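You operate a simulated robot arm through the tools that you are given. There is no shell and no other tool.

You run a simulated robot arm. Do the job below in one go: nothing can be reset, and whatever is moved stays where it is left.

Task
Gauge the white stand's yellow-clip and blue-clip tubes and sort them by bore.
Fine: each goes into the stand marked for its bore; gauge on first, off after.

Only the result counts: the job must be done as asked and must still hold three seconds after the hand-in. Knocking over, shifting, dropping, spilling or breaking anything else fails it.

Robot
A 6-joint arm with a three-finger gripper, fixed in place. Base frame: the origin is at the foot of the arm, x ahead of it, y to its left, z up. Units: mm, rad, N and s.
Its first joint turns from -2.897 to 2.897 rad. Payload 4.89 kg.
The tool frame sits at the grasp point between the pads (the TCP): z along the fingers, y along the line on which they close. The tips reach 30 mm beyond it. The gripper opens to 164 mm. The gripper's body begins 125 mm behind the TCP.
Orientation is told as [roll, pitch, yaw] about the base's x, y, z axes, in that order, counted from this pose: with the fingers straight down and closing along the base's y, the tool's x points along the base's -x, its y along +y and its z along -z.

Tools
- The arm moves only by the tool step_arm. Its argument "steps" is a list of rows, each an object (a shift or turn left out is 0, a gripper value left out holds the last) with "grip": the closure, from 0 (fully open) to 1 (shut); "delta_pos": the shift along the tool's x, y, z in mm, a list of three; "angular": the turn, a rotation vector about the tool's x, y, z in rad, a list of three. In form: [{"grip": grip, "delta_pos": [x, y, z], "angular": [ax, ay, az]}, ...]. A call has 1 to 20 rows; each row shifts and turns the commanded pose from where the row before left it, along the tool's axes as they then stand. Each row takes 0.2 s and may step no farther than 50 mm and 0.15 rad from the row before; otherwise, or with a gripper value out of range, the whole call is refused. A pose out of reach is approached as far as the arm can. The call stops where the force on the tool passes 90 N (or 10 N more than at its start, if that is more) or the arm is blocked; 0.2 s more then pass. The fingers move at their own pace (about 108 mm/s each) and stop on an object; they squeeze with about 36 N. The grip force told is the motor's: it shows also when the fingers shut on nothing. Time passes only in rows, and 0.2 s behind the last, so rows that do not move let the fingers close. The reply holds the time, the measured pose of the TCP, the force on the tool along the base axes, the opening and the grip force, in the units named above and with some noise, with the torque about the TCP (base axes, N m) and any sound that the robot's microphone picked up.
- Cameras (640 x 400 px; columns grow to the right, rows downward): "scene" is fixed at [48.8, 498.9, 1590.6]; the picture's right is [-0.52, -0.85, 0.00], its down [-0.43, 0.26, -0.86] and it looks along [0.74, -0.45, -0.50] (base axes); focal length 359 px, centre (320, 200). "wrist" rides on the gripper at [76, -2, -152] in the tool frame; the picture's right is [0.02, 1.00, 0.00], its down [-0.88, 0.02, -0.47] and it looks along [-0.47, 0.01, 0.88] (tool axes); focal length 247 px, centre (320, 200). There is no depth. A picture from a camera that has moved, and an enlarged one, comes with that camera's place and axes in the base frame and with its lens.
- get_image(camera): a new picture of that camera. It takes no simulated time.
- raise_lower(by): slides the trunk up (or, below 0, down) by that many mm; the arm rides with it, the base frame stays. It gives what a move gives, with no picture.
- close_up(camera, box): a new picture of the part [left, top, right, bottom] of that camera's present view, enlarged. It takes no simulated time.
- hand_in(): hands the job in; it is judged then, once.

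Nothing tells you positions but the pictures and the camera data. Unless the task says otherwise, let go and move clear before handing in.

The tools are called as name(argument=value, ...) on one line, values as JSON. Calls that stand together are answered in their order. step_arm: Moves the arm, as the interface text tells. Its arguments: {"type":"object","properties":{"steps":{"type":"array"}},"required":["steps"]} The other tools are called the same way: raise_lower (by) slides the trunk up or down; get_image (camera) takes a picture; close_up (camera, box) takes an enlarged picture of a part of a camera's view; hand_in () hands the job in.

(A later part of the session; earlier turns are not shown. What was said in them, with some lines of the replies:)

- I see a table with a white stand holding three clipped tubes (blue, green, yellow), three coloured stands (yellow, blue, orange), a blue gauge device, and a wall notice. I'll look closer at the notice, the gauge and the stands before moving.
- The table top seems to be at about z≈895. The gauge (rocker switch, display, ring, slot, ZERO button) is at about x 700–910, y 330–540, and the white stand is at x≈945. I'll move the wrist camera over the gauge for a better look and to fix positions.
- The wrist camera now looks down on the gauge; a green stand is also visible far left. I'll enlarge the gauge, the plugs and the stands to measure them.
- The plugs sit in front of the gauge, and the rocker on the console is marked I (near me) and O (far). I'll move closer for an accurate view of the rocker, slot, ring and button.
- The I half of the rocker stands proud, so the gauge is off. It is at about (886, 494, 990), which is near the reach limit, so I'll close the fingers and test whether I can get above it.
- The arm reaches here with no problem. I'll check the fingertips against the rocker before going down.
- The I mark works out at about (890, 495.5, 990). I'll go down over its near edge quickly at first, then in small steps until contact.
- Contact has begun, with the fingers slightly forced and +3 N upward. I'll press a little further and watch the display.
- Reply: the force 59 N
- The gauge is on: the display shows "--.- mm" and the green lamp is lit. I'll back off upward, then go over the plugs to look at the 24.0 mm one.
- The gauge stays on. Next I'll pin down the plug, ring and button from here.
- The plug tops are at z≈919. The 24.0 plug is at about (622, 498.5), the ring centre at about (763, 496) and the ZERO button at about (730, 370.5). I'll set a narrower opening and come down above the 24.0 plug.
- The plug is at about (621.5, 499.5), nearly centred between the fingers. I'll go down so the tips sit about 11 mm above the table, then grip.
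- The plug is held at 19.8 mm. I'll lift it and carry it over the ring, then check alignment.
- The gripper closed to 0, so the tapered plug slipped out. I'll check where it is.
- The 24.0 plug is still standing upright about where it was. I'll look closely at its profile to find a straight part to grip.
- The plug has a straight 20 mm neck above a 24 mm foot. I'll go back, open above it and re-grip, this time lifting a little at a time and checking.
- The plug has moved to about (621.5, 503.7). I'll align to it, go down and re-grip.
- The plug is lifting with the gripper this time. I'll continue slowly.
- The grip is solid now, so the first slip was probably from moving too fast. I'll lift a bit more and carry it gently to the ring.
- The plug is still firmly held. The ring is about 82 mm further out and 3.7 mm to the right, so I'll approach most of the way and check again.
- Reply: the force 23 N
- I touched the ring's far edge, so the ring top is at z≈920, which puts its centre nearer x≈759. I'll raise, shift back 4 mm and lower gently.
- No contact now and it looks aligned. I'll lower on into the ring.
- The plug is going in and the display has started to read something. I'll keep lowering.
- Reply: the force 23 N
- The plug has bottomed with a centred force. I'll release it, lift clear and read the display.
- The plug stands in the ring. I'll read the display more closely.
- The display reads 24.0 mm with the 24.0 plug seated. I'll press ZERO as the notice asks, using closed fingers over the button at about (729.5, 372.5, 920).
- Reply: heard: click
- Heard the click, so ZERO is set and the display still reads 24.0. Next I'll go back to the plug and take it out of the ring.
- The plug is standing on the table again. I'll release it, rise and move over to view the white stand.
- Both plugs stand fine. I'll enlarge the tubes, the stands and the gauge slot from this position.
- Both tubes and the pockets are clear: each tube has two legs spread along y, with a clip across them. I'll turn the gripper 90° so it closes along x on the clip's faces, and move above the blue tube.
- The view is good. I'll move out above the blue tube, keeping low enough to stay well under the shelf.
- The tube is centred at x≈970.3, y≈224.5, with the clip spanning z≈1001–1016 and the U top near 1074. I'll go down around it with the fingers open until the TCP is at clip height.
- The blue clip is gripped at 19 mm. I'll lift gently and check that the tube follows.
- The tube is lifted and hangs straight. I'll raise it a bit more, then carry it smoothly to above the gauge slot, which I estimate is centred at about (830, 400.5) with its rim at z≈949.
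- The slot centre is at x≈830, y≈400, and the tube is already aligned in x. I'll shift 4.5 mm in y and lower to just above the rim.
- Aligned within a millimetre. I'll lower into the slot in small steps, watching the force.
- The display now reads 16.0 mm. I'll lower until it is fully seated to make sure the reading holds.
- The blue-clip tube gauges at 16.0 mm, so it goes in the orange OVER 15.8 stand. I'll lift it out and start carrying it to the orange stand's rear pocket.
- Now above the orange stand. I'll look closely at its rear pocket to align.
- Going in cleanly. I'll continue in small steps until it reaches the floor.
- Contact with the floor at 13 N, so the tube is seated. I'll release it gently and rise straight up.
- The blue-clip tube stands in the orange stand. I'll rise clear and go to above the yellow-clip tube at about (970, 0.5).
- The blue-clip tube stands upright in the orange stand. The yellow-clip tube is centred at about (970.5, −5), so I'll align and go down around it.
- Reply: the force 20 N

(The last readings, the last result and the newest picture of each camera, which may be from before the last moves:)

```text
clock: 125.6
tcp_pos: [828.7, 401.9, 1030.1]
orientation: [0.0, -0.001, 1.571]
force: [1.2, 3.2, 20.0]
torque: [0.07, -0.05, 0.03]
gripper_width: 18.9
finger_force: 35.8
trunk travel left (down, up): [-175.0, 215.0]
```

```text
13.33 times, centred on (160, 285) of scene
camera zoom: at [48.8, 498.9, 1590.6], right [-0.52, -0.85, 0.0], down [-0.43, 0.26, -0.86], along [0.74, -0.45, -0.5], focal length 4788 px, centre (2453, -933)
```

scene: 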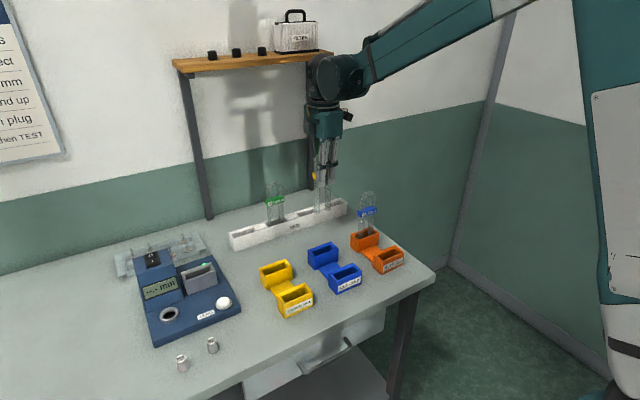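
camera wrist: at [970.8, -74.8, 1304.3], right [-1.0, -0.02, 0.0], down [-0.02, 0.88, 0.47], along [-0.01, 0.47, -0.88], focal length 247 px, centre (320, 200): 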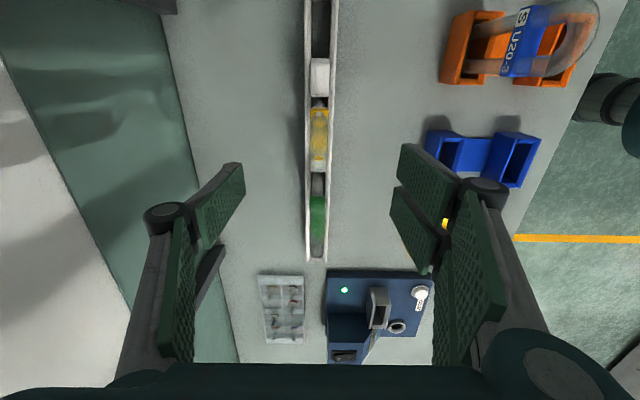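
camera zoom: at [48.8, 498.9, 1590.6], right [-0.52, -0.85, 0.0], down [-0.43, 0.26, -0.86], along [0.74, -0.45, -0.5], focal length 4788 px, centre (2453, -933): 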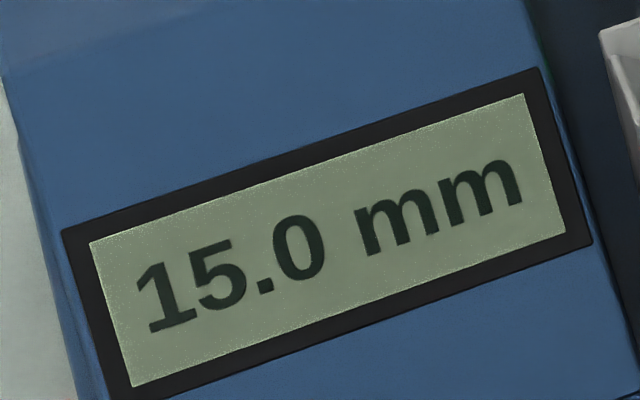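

The yellow-clip tube gauges at 15.0 mm, so it goes in the yellow UNDER 15.4 stand. I'll lift it out and carry it to the yellow stand's rear pocket at about (766, 206).

step_arm(steps=[{"grip": 1, "delta_pos": [0, 0, -3]}, {"grip": 1, "delta_pos": [0, 0, -4]}, {"grip": 1, "delta_pos": [0, 0, -5]}, {"grip": 1, "delta_pos": [0, 0, -6]}, {"grip": 1, "delta_pos": [0, 0, -7]}, {"grip": 1, "delta_pos": [0, 0, -8]}, {"grip": 1, "delta_pos": [0, 0, -8]}, {"grip": 1, "delta_pos": [0, 0, -8]}, {"grip": 1, "delta_pos": [0, 0, -8]}, {"grip": 1, "delta_pos": [0, 0, -8]}, {"grip": 1, "delta_pos": [0, 0, -8]}, {"grip": 1, "delta_pos": [0, 0, -8]}, {"grip": 1, "delta_pos": [0, 0, -6]}, {"grip": 1, "delta_pos": [0, 0, -3]}])

step_arm(steps=[{"grip": 1, "delta_pos": [5, 1.5, 0]}, {"grip": 1, "delta_pos": [10, 3, 0]}, {"grip": 1, "delta_pos": [13, 4.2, 0]}, {"grip": 1, "delta_pos": [15, 5, 0]}, {"grip": 1, "delta_pos": [15, 5, 0]}, {"grip": 1, "delta_pos": [15, 5, 0]}, {"grip": 1, "delta_pos": [15, 5, 0]}, {"grip": 1, "delta_pos": [15, 5, 0]}, {"grip": 1, "delta_pos": [15, 5, 0]}, {"grip": 1, "delta_pos": [15, 5, 0]}, {"grip": 1, "delta_pos": [13, 5, 0]}, {"grip": 1, "delta_pos": [13, 5, 0]}, {"grip": 1, "delta_pos": [10, 5, 0]}, {"grip": 1, "delta_pos": [6, 3, 0]}, {"grip": 1}])

get_image(camera="wrist")

close_up(camera="wrist", box=[240, 60, 400, 160])

get_image(camera="scene")

```text
clock: 128.6
tcp_pos: [829.1, 401.9, 1119.6]
orientation: [0.001, -0.001, 1.571]
force: [0.9, 0.0, -0.4]
torque: [-0.01, 0.03, 0.01]
gripper_width: 18.9
finger_force: 36.6
trunk travel left (down, up): [-175.0, 215.0]
```

```text
clock: 131.8
tcp_pos: [767.5, 225.8, 1119.8]
orientation: [0.0, 0.0, 1.571]
force: [0.1, -0.5, -0.8]
torque: [0.01, -0.03, 0.0]
gripper_width: 19.1
finger_force: 35.7
trunk travel left (down, up): [-175.0, 215.0]
```

```text
taken
camera wrist: at [769.3, 150.6, 1272.0], right [-1.0, -0.02, 0.0], down [-0.02, 0.88, 0.47], along [-0.01, 0.47, -0.88], focal length 247 px, centre (320, 200)
```

wrist: 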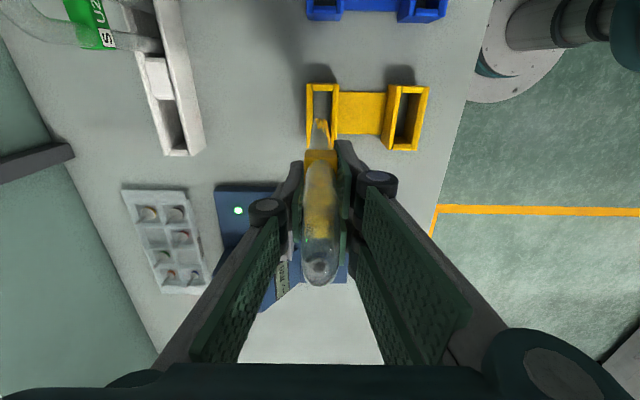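

```text
4.00 times, centred on (320, 110) of wrist
camera zoom: at [769.3, 150.6, 1272.0], right [-1.0, -0.02, 0.0], down [-0.02, 0.88, 0.47], along [-0.01, 0.47, -0.88], focal length 988 px, centre (320, 560)
```

zoom: 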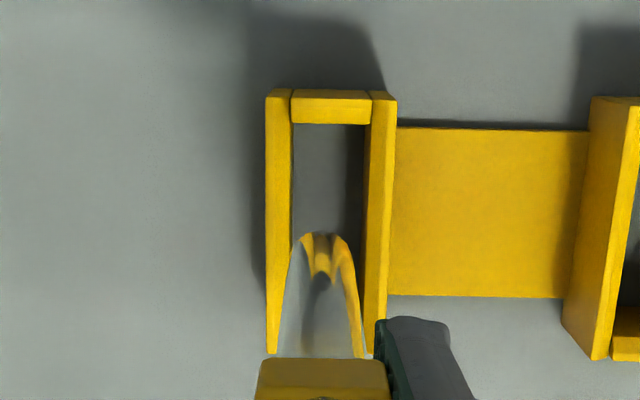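

```text
taken
```

scene: 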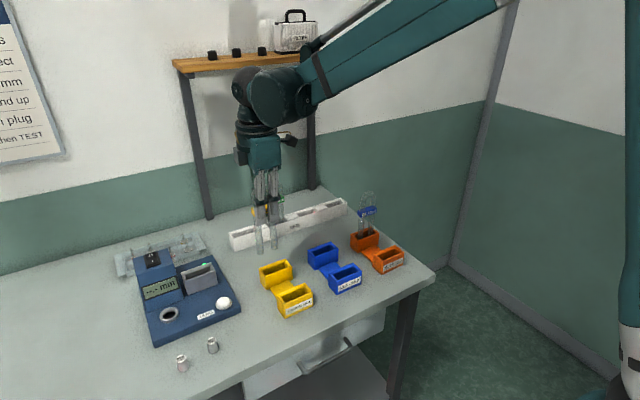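

step_arm(steps=[{"grip": 1, "delta_pos": [5, 0.7, 0]}, {"grip": 1, "delta_pos": [8, 0.8, 0]}, {"grip": 1, "delta_pos": [5.1, 0.7, 0]}, {"grip": 1, "delta_pos": [0, 0, 8]}, {"grip": 1, "delta_pos": [0, 0, 10]}, {"grip": 1, "delta_pos": [0, 0, 10]}, {"grip": 1, "delta_pos": [0, 0, 10]}, {"grip": 1}])

close_up(camera="wrist", box=[240, 60, 400, 160])

close_up(camera="scene", box=[220, 220, 348, 300])

```text
clock: 133.6
tcp_pos: [763.8, 208.3, 1082.1]
orientation: [-0.001, 0.001, 1.572]
force: [0.2, -1.0, -0.2]
torque: [0.0, 0.02, 0.03]
gripper_width: 19.0
finger_force: 35.7
trunk travel left (down, up): [-175.0, 215.0]
```

```text
4.00 times, centred on (320, 110) of wrist
camera zoom: at [766.7, 132.9, 1233.8], right [-1.0, -0.02, 0.0], down [-0.02, 0.88, 0.47], along [-0.01, 0.47, -0.88], focal length 988 px, centre (320, 560)
```

zoom: 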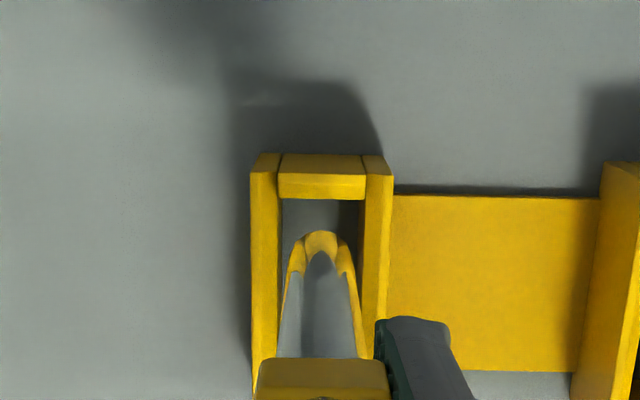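

```text
5.00 times, centred on (284, 260) of scene
camera zoom: at [48.8, 498.9, 1590.6], right [-0.52, -0.85, 0.0], down [-0.43, 0.26, -0.86], along [0.74, -0.45, -0.5], focal length 1796 px, centre (500, -100)
```

zoom: 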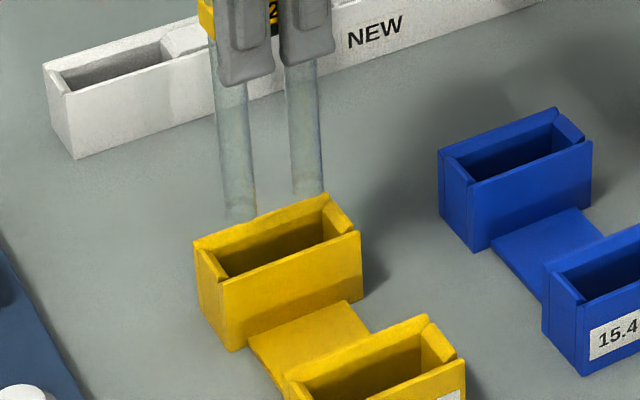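

step_arm(steps=[{"grip": 1, "delta_pos": [0.9, 0, 6]}, {"grip": 1, "delta_pos": [0, 0, 6]}, {"grip": 1, "delta_pos": [0, 0, 6]}, {"grip": 1, "delta_pos": [0, 0, 6]}, {"grip": 1}])

close_up(camera="wrist", box=[240, 60, 400, 160])

close_up(camera="scene", box=[220, 220, 348, 300])

```text
clock: 134.8
tcp_pos: [764.7, 207.2, 1059.6]
orientation: [0.0, 0.002, 1.57]
force: [-0.1, 0.0, -0.1]
torque: [0.0, 0.02, 0.0]
gripper_width: 19.0
finger_force: 36.1
trunk travel left (down, up): [-175.0, 215.0]
```

```text
4.00 times, centred on (320, 110) of wrist
camera zoom: at [766.7, 132.0, 1210.7], right [-1.0, -0.02, 0.0], down [-0.02, 0.88, 0.47], along [-0.01, 0.47, -0.88], focal length 988 px, centre (320, 560)
```

zoom: 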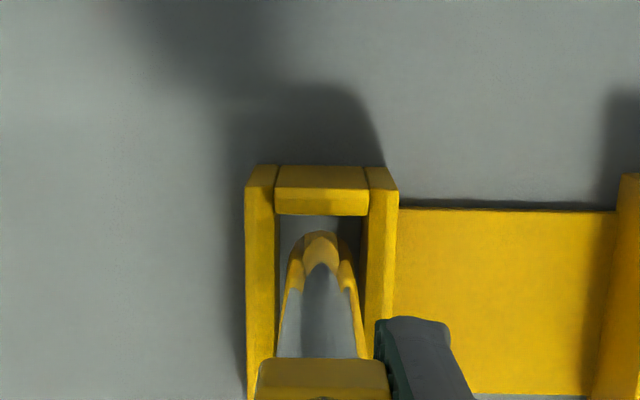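

```text
5.00 times, centred on (284, 260) of scene
camera zoom: at [48.8, 498.9, 1590.6], right [-0.52, -0.85, 0.0], down [-0.43, 0.26, -0.86], along [0.74, -0.45, -0.5], focal length 1796 px, centre (500, -100)
```

zoom: 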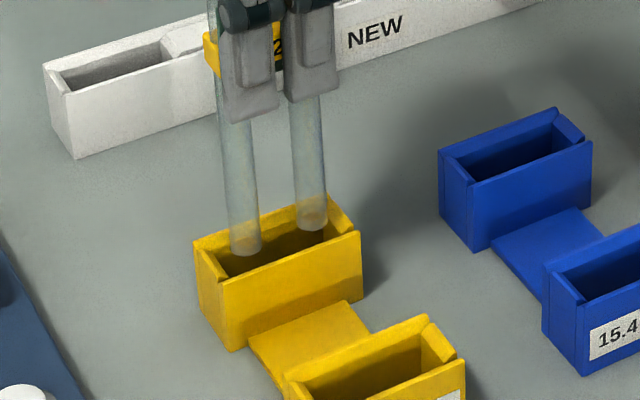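

step_arm(steps=[{"grip": 1, "delta_pos": [0, 0, 3]}, {"grip": 1, "delta_pos": [0, 0, 3]}, {"grip": 1, "delta_pos": [0, 0, 3]}, {"grip": 1, "delta_pos": [0, 0, 3]}, {"grip": 1, "delta_pos": [0, 0, 3]}])

close_up(camera="wrist", box=[240, 60, 400, 160])

close_up(camera="scene", box=[220, 220, 348, 300])

```text
clock: 136.0
tcp_pos: [764.2, 206.7, 1043.3]
orientation: [0.0, 0.001, 1.571]
force: [0.0, 0.0, 0.5]
torque: [0.0, -0.04, -0.03]
gripper_width: 18.9
finger_force: 35.9
trunk travel left (down, up): [-175.0, 215.0]
```

```text
4.00 times, centred on (320, 110) of wrist
camera zoom: at [767.3, 131.8, 1194.8], right [-1.0, -0.02, 0.0], down [-0.02, 0.88, 0.47], along [-0.01, 0.47, -0.88], focal length 988 px, centre (320, 560)
```

zoom: 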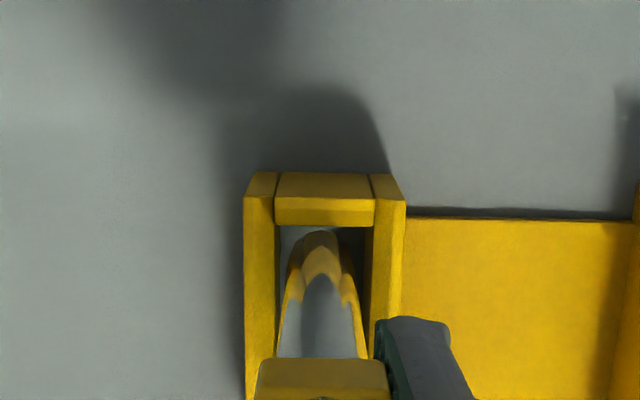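

```text
5.00 times, centred on (284, 260) of scene
camera zoom: at [48.8, 498.9, 1590.6], right [-0.52, -0.85, 0.0], down [-0.43, 0.26, -0.86], along [0.74, -0.45, -0.5], focal length 1796 px, centre (500, -100)
```

zoom: 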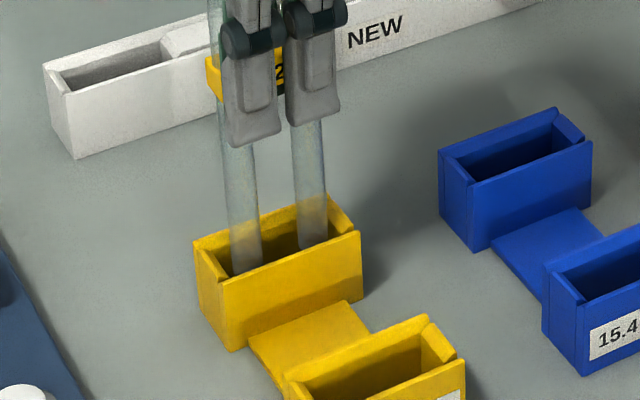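

step_arm(steps=[{"grip": 1, "delta_pos": [0, 0.5, 3]}, {"grip": 1, "delta_pos": [0, 0, 3]}, {"grip": 1, "delta_pos": [0, 0, 3]}, {"grip": 1, "delta_pos": [0, 0, 3]}, {"grip": 1, "delta_pos": [0, 0, 3]}, {"grip": 1, "delta_pos": [0, 0, 3]}, {"grip": 1, "delta_pos": [0, 0, 3]}, {"grip": 1, "delta_pos": [0, 0, 3]}])

step_arm(steps=[{"grip": 1, "delta_pos": [0, 0, 2]}, {"grip": 1, "delta_pos": [0, 0, 2]}, {"grip": 1, "delta_pos": [0, 0, 2]}])

```text
clock: 137.8
tcp_pos: [762.7, 207.6, 1019.5]
orientation: [-0.001, 0.0, 1.57]
force: [-0.2, -0.6, -0.2]
torque: [0.01, -0.01, 0.01]
gripper_width: 19.1
finger_force: 36.1
trunk travel left (down, up): [-175.0, 215.0]
```

```text
clock: 138.6
tcp_pos: [765.1, 208.9, 1014.4]
orientation: [0.0, 0.001, 1.572]
force: [0.4, -0.3, -0.3]
torque: [-0.02, -0.02, -0.01]
gripper_width: 18.8
finger_force: 36.1
trunk travel left (down, up): [-175.0, 215.0]
```

step_arm(steps=[{"grip": 1, "delta_pos": [0, 0, 1.5]}, {"grip": 1, "delta_pos": [0, 0, 1.5]}, {"grip": 1, "delta_pos": [0, 0, 1]}])

step_arm(steps=[{"grip": 1, "delta_pos": [0, 0, 1]}, {"grip": 1, "delta_pos": [0, 0, 1]}])

close_up(camera="scene", box=[220, 220, 348, 300])

```text
clock: 139.4
tcp_pos: [765.1, 208.3, 1009.7]
orientation: [-0.001, 0.0, 1.57]
force: [0.1, 0.0, -1.6]
torque: [0.01, 0.0, 0.0]
gripper_width: 18.9
finger_force: 36.1
trunk travel left (down, up): [-175.0, 215.0]
```

```text
clock: 140.0
tcp_pos: [764.9, 207.8, 1009.2]
orientation: [-0.001, 0.0, 1.571]
force: [0.2, 0.6, 1.4]
torque: [-0.14, -0.01, 0.01]
gripper_width: 18.7
finger_force: 36.4
trunk travel left (down, up): [-175.0, 215.0]
```

```text
5.00 times, centred on (284, 260) of scene
camera zoom: at [48.8, 498.9, 1590.6], right [-0.52, -0.85, 0.0], down [-0.43, 0.26, -0.86], along [0.74, -0.45, -0.5], focal length 1796 px, centre (500, -100)
```

zoom: 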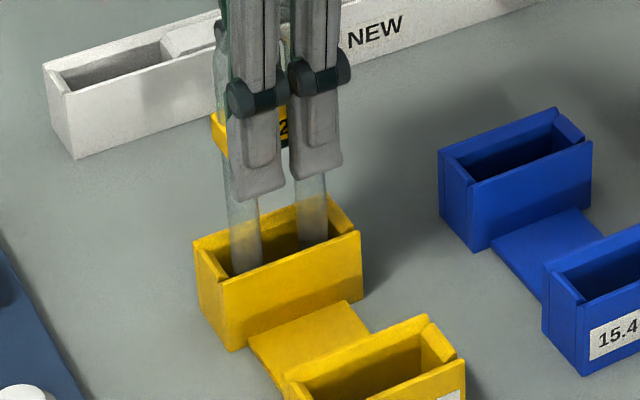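

Contact is just starting. One more small step, then I'll release.

step_arm(steps=[{"grip": 1, "delta_pos": [0, 0, 0.7]}, {"grip": 1}])

```text
clock: 140.6
tcp_pos: [765.7, 208.9, 1007.4]
orientation: [0.0, -0.001, 1.571]
force: [1.2, -0.9, 20.3]
torque: [-0.24, -0.06, 0.0]
gripper_width: 19.0
finger_force: 36.4
trunk travel left (down, up): [-175.0, 215.0]
```

step_arm(steps=[{"grip": 1, "delta_pos": [0, 0, -0.5]}, {"grip": 0.88}, {"grip": 0.8}, {"grip": 0.65}, {"grip": 0.5}, {"grip": 0.5}])

close_up(camera="scene", box=[220, 190, 348, 270])

close_up(camera="wrist", box=[224, 80, 416, 200])

```text
clock: 142.0
tcp_pos: [765.5, 207.4, 1006.9]
orientation: [0.001, -0.001, 1.571]
force: [0.2, 0.1, -0.5]
torque: [0.0, -0.02, 0.02]
gripper_width: 81.8
finger_force: 0.2
trunk travel left (down, up): [-175.0, 215.0]
```

```text
5.00 times, centred on (284, 230) of scene
camera zoom: at [48.8, 498.9, 1590.6], right [-0.52, -0.85, 0.0], down [-0.43, 0.26, -0.86], along [0.74, -0.45, -0.5], focal length 1796 px, centre (500, 50)
```

zoom: 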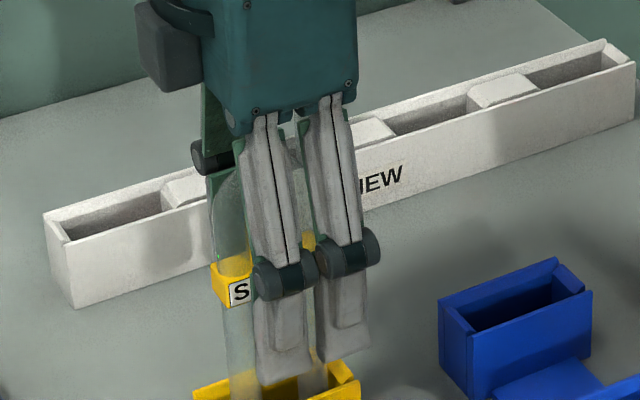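

```text
3.33 times, centred on (320, 140) of wrist
camera zoom: at [767.0, 131.8, 1158.6], right [-1.0, -0.02, 0.0], down [-0.02, 0.88, 0.47], along [-0.01, 0.47, -0.88], focal length 823 px, centre (320, 400)
```

zoom: 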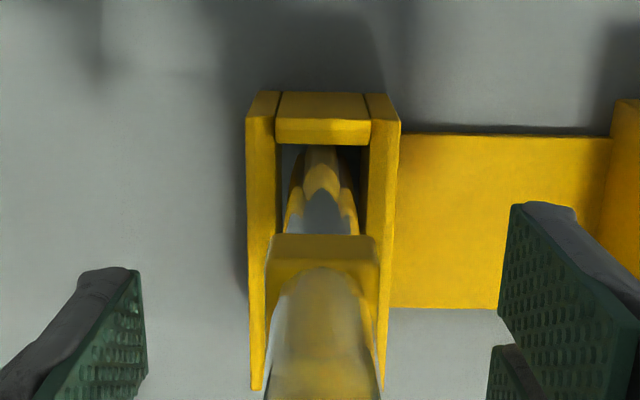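

The yellow-clip tube stands in the yellow stand. I'll rise clear and check both tubes, then go to the rocker to switch the gauge off.

step_arm(steps=[{"grip": 0.5, "delta_pos": [0, 0, -5]}, {"grip": 0.5, "delta_pos": [0, 0, -15]}, {"delta_pos": [0, 0, -30]}, {"delta_pos": [0, 0, -40]}, {"delta_pos": [0, 0, -40]}, {"delta_pos": [0, 0, -18]}, {"grip": 0.5, "delta_pos": [-36, -14, 0]}, {"grip": 0.7, "delta_pos": [-36, -14, 0]}, {"grip": 1, "delta_pos": [-36, -14, 0]}, {"delta_pos": [-36, -14, 0]}, {"delta_pos": [-36, -14, 0]}, {"delta_pos": [-36, -14, 0]}, {"delta_pos": [-36, -14, 0]}, {"delta_pos": [-36, -14, 20]}, {"grip": 1}])

get_image(camera="scene")

get_image(camera="wrist")

```text
clock: 145.2
tcp_pos: [876.7, 495.2, 1136.0]
orientation: [0.001, -0.001, 1.571]
force: [0.3, 0.1, -0.1]
torque: [-0.08, 0.06, -0.01]
gripper_width: 0.0
finger_force: 35.8
trunk travel left (down, up): [-175.0, 215.0]
```

```text
taken
```

scene: 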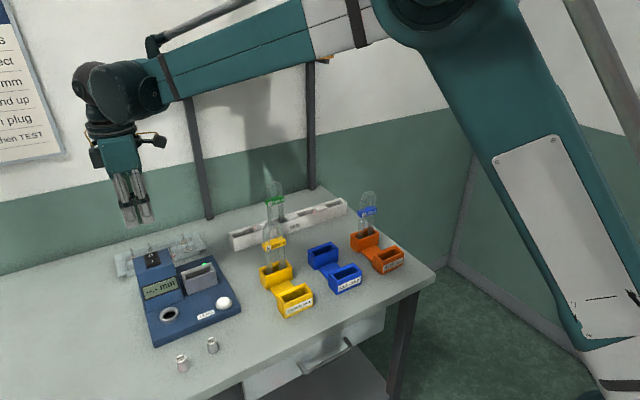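

```text
taken
camera wrist: at [878.5, 420.1, 1287.9], right [-1.0, -0.02, 0.0], down [-0.02, 0.88, 0.47], along [-0.01, 0.47, -0.88], focal length 247 px, centre (320, 200)
```

wrist: 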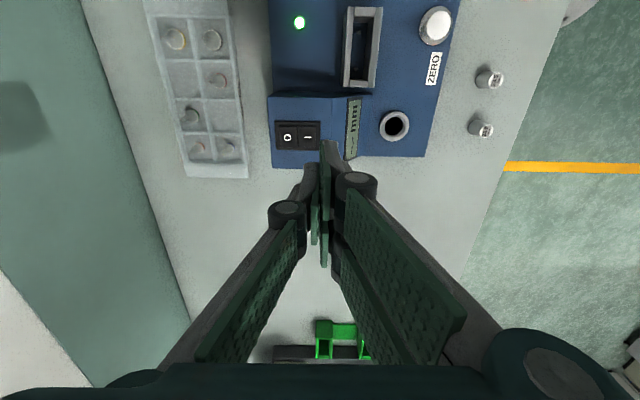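

Both tubes stand in their stands. I'll look closely at the rocker to aim for the O half.

close_up(camera="wrist", box=[256, 90, 352, 150])

close_up(camera="scene", box=[230, 170, 408, 290])

close_up(camera="scene", box=[120, 235, 216, 295])

```text
6.67 times, centred on (304, 120) of wrist
camera zoom: at [878.5, 420.1, 1287.9], right [-1.0, -0.02, 0.0], down [-0.02, 0.88, 0.47], along [-0.01, 0.47, -0.88], focal length 1646 px, centre (427, 733)
```

zoom: 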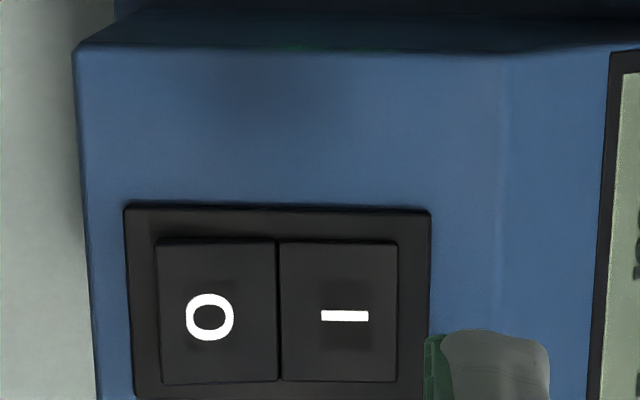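

```text
3.33 times, centred on (319, 230) of scene
camera zoom: at [48.8, 498.9, 1590.6], right [-0.52, -0.85, 0.0], down [-0.43, 0.26, -0.86], along [0.74, -0.45, -0.5], focal length 1197 px, centre (323, 100)
```

zoom: 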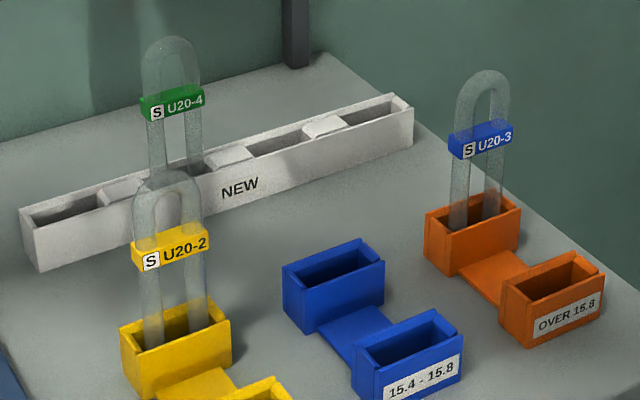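

```text
6.67 times, centred on (168, 265) of scene
camera zoom: at [48.8, 498.9, 1590.6], right [-0.52, -0.85, 0.0], down [-0.43, 0.26, -0.86], along [0.74, -0.45, -0.5], focal length 2394 px, centre (1333, -233)
```

zoom: 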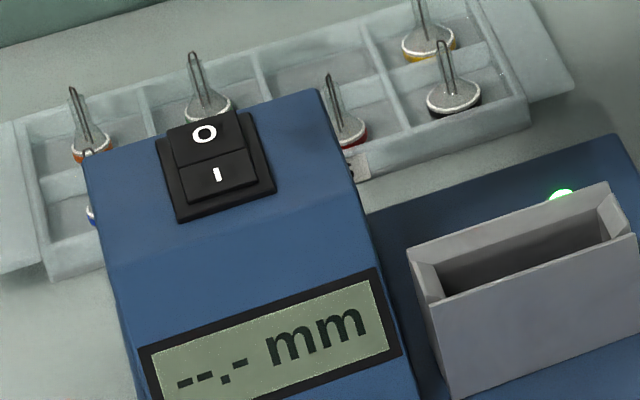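

O is centred at about (916.5, 494.5), with its outer end at x≈926. I'll move there with closed fingers and check that the arm really reaches.

step_arm(steps=[{"grip": 1, "delta_pos": [0, -19, 10]}, {"grip": 1, "delta_pos": [0.7, -19, 10]}, {"grip": 1, "delta_pos": [0, 0, 25]}, {"grip": 1, "delta_pos": [0, 0, 25]}, {"grip": 1, "delta_pos": [0, 0, 15]}, {"grip": 1}])

close_up(camera="wrist", box=[256, 90, 384, 170])

close_up(camera="scene", box=[104, 200, 232, 280])

```text
clock: 146.6
tcp_pos: [915.2, 494.4, 1049.9]
orientation: [-0.001, -0.001, 1.572]
force: [-0.2, -0.6, 0.1]
torque: [-0.01, 0.04, 0.0]
gripper_width: 0.1
finger_force: 35.8
trunk travel left (down, up): [-175.0, 215.0]
```

```text
5.00 times, centred on (320, 130) of wrist
camera zoom: at [917.2, 418.2, 1201.7], right [-1.0, -0.02, 0.0], down [-0.02, 0.88, 0.47], along [-0.01, 0.47, -0.88], focal length 1235 px, centre (320, 550)
```

zoom: 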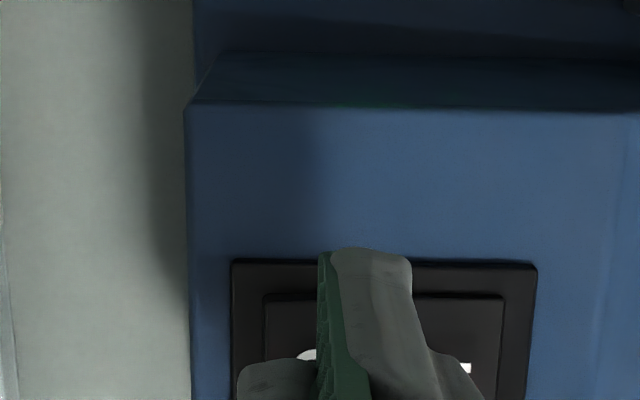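

```text
5.00 times, centred on (168, 240) of scene
camera zoom: at [48.8, 498.9, 1590.6], right [-0.52, -0.85, 0.0], down [-0.43, 0.26, -0.86], along [0.74, -0.45, -0.5], focal length 1796 px, centre (1080, 0)
```

zoom: 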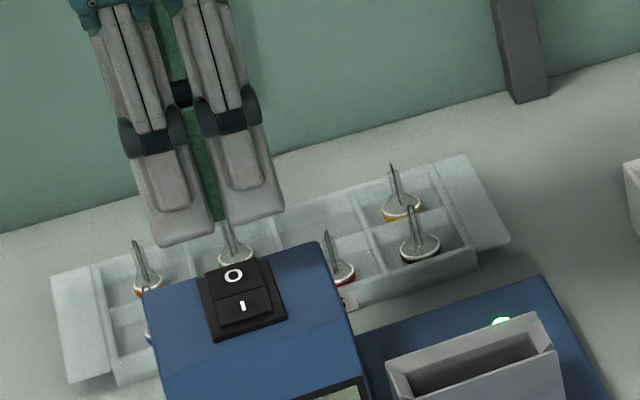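

The arm reaches, and the fingers are over the O half. I'll press down in small steps.

step_arm(steps=[{"grip": 1, "delta_pos": [0, 0, 12]}, {"grip": 1, "delta_pos": [0, 0, 8]}, {"grip": 1, "delta_pos": [0, 0, 4]}, {"grip": 1, "delta_pos": [0, 0, 3]}, {"grip": 1, "delta_pos": [0, 0, 2]}])

close_up(camera="scene", box=[104, 220, 232, 300])

```text
clock: 147.8
tcp_pos: [914.7, 494.6, 1021.2]
orientation: [0.0, 0.0, 1.571]
force: [0.0, 0.8, 0.9]
torque: [0.03, -0.02, -0.01]
gripper_width: 0.0
finger_force: 36.0
trunk travel left (down, up): [-175.0, 215.0]
```

```text
5.00 times, centred on (168, 260) of scene
camera zoom: at [48.8, 498.9, 1590.6], right [-0.52, -0.85, 0.0], down [-0.43, 0.26, -0.86], along [0.74, -0.45, -0.5], focal length 1796 px, centre (1080, -100)
```

zoom: 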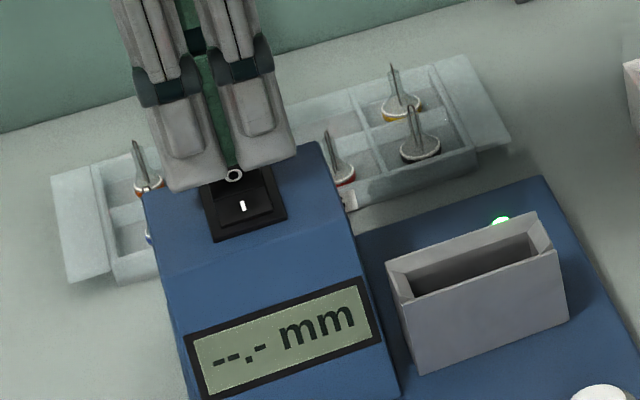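

step_arm(steps=[{"grip": 1, "delta_pos": [0, 0, 2]}, {"grip": 1, "delta_pos": [0, 0, 2]}, {"grip": 1, "delta_pos": [0, 0, 1.5]}])

close_up(camera="scene", box=[104, 220, 232, 300])

```text
clock: 148.6
tcp_pos: [915.0, 494.7, 1015.6]
orientation: [-0.001, 0.001, 1.571]
force: [-0.2, 0.8, 0.0]
torque: [0.02, -0.04, -0.01]
gripper_width: 0.0
finger_force: 36.6
trunk travel left (down, up): [-175.0, 215.0]
```

```text
5.00 times, centred on (168, 260) of scene
camera zoom: at [48.8, 498.9, 1590.6], right [-0.52, -0.85, 0.0], down [-0.43, 0.26, -0.86], along [0.74, -0.45, -0.5], focal length 1796 px, centre (1080, -100)
```

zoom: 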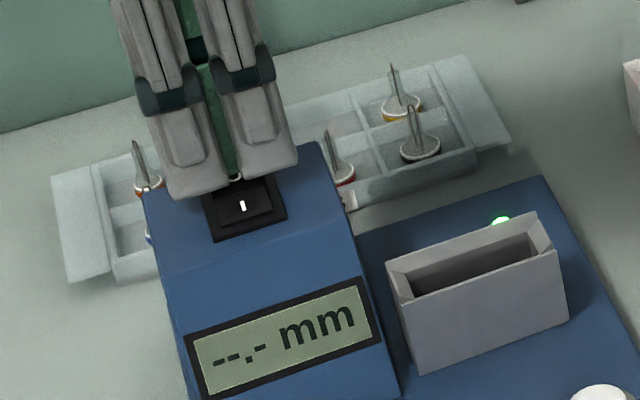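

step_arm(steps=[{"grip": 1, "delta_pos": [0, 0, 1.5]}, {"grip": 1, "delta_pos": [0, 0, 1.5]}])

close_up(camera="scene", box=[104, 220, 232, 300])

```text
clock: 149.2
tcp_pos: [914.8, 496.2, 1012.6]
orientation: [-0.001, 0.001, 1.57]
force: [0.0, 0.3, 1.9]
torque: [0.03, 0.0, 0.0]
gripper_width: 0.0
finger_force: 35.8
trunk travel left (down, up): [-175.0, 215.0]
```

```text
5.00 times, centred on (168, 260) of scene
camera zoom: at [48.8, 498.9, 1590.6], right [-0.52, -0.85, 0.0], down [-0.43, 0.26, -0.86], along [0.74, -0.45, -0.5], focal length 1796 px, centre (1080, -100)
```

zoom: 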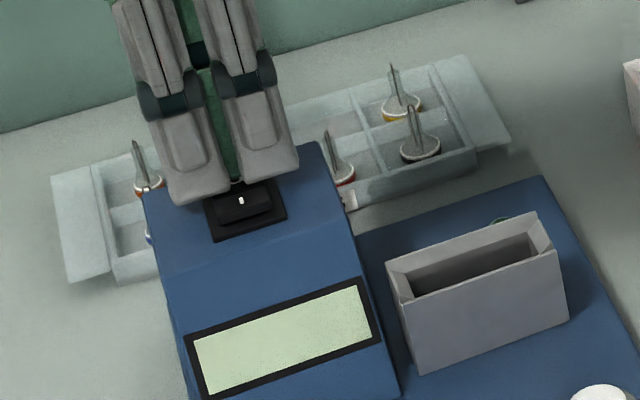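

The gauge is off: the display is blank and the lamp is dark. I'll retreat straight up and check the whole scene.

step_arm(steps=[{"grip": 1, "delta_pos": [0, 0, -5]}, {"grip": 1, "delta_pos": [0, 0, -20]}, {"grip": 1, "delta_pos": [0, 0, -40]}, {"grip": 1, "delta_pos": [0, 0, -45]}, {"grip": 1, "delta_pos": [0, 40, -30]}, {"grip": 1, "delta_pos": [0, 40, -20]}, {"grip": 1, "delta_pos": [0, 40, 0]}, {"grip": 1}])

get_image(camera="scene")

close_up(camera="scene", box=[104, 220, 232, 300])

close_up(camera="scene", box=[220, 170, 412, 320])

close_up(camera="scene", box=[120, 280, 248, 380])

```text
clock: 151.0
tcp_pos: [793.7, 493.9, 1175.6]
orientation: [0.001, 0.0, 1.572]
force: [-1.1, -0.1, 1.4]
torque: [0.06, -0.17, 0.02]
gripper_width: 0.0
finger_force: 36.5
trunk travel left (down, up): [-175.0, 215.0]
```

```text
taken
```

scene: 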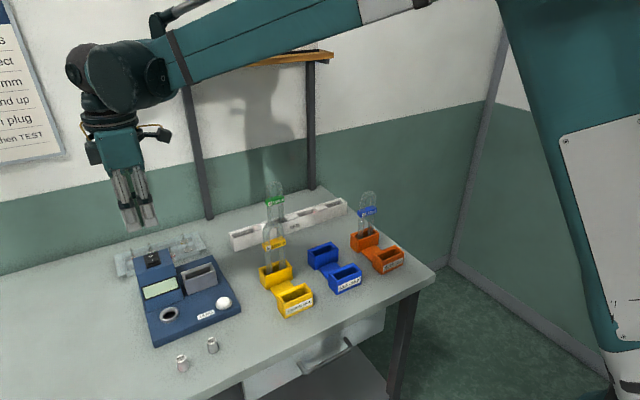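

```text
5.00 times, centred on (168, 260) of scene
camera zoom: at [48.8, 498.9, 1590.6], right [-0.52, -0.85, 0.0], down [-0.43, 0.26, -0.86], along [0.74, -0.45, -0.5], focal length 1796 px, centre (1080, -100)
```

zoom: 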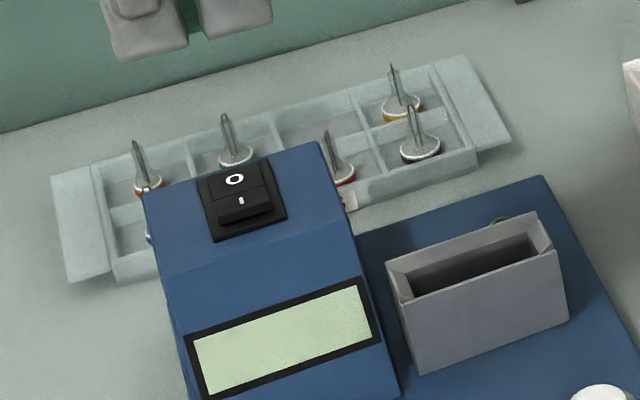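

```text
2.67 times, centred on (316, 245) of scene
camera zoom: at [48.8, 498.9, 1590.6], right [-0.52, -0.85, 0.0], down [-0.43, 0.26, -0.86], along [0.74, -0.45, -0.5], focal length 958 px, centre (331, 80)
```

zoom: 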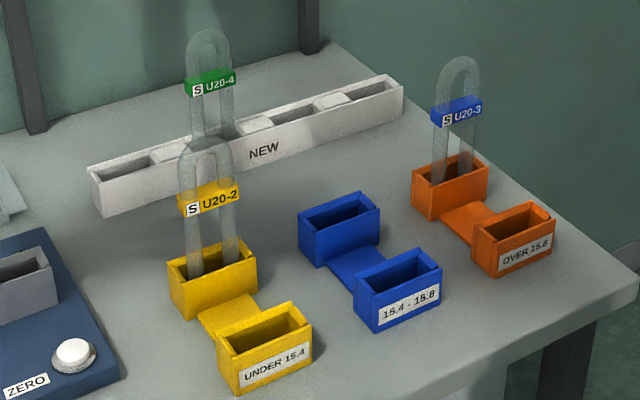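

```text
4.00 times, centred on (184, 330) of scene
camera zoom: at [48.8, 498.9, 1590.6], right [-0.52, -0.85, 0.0], down [-0.43, 0.26, -0.86], along [0.74, -0.45, -0.5], focal length 1436 px, centre (864, -320)
```

zoom: 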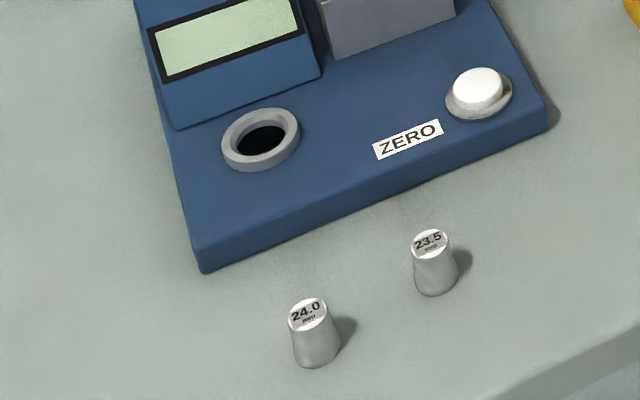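

The yellow-clip tube (15.0 mm) is in UNDER 15.4 and the blue-clip tube (16.0 mm) is in OVER 15.8. The gauge is off, the 24.0 plug is back in its place, everything else looks untouched and the arm is clear, so I'm handing in.

hand_in()

```text
The job is handed in.
```

Both tubes are gauged and sorted, the gauge is off again, and the job is handed in; no verdict came back with the hand-in.

| Tube | Gauge reading | Stand |
|---|---|---|
| Yellow clip (U20-2) | 15.0 mm | Yellow, UNDER 15.4 |
| Blue clip (U20-3) | 16.0 mm | Orange, OVER 15.8 |

- **Gauge:** I switched it on first and zeroed it with the 24.0 mm plug. It read 24.0 both before and after pressing ZERO. After the last tube I switched it off, and the display went blank.
- **Plug slip:** On my first try the 24.0 plug slipped out of the gripper. It stayed upright and moved about 4 mm. The second try held, and I put the plug back close to its original spot.
- **Left as they were:** The final pictures show the green-clip tube and the 23.5 plug standing where they were. The blue and green stands and the pin tray were not touched.
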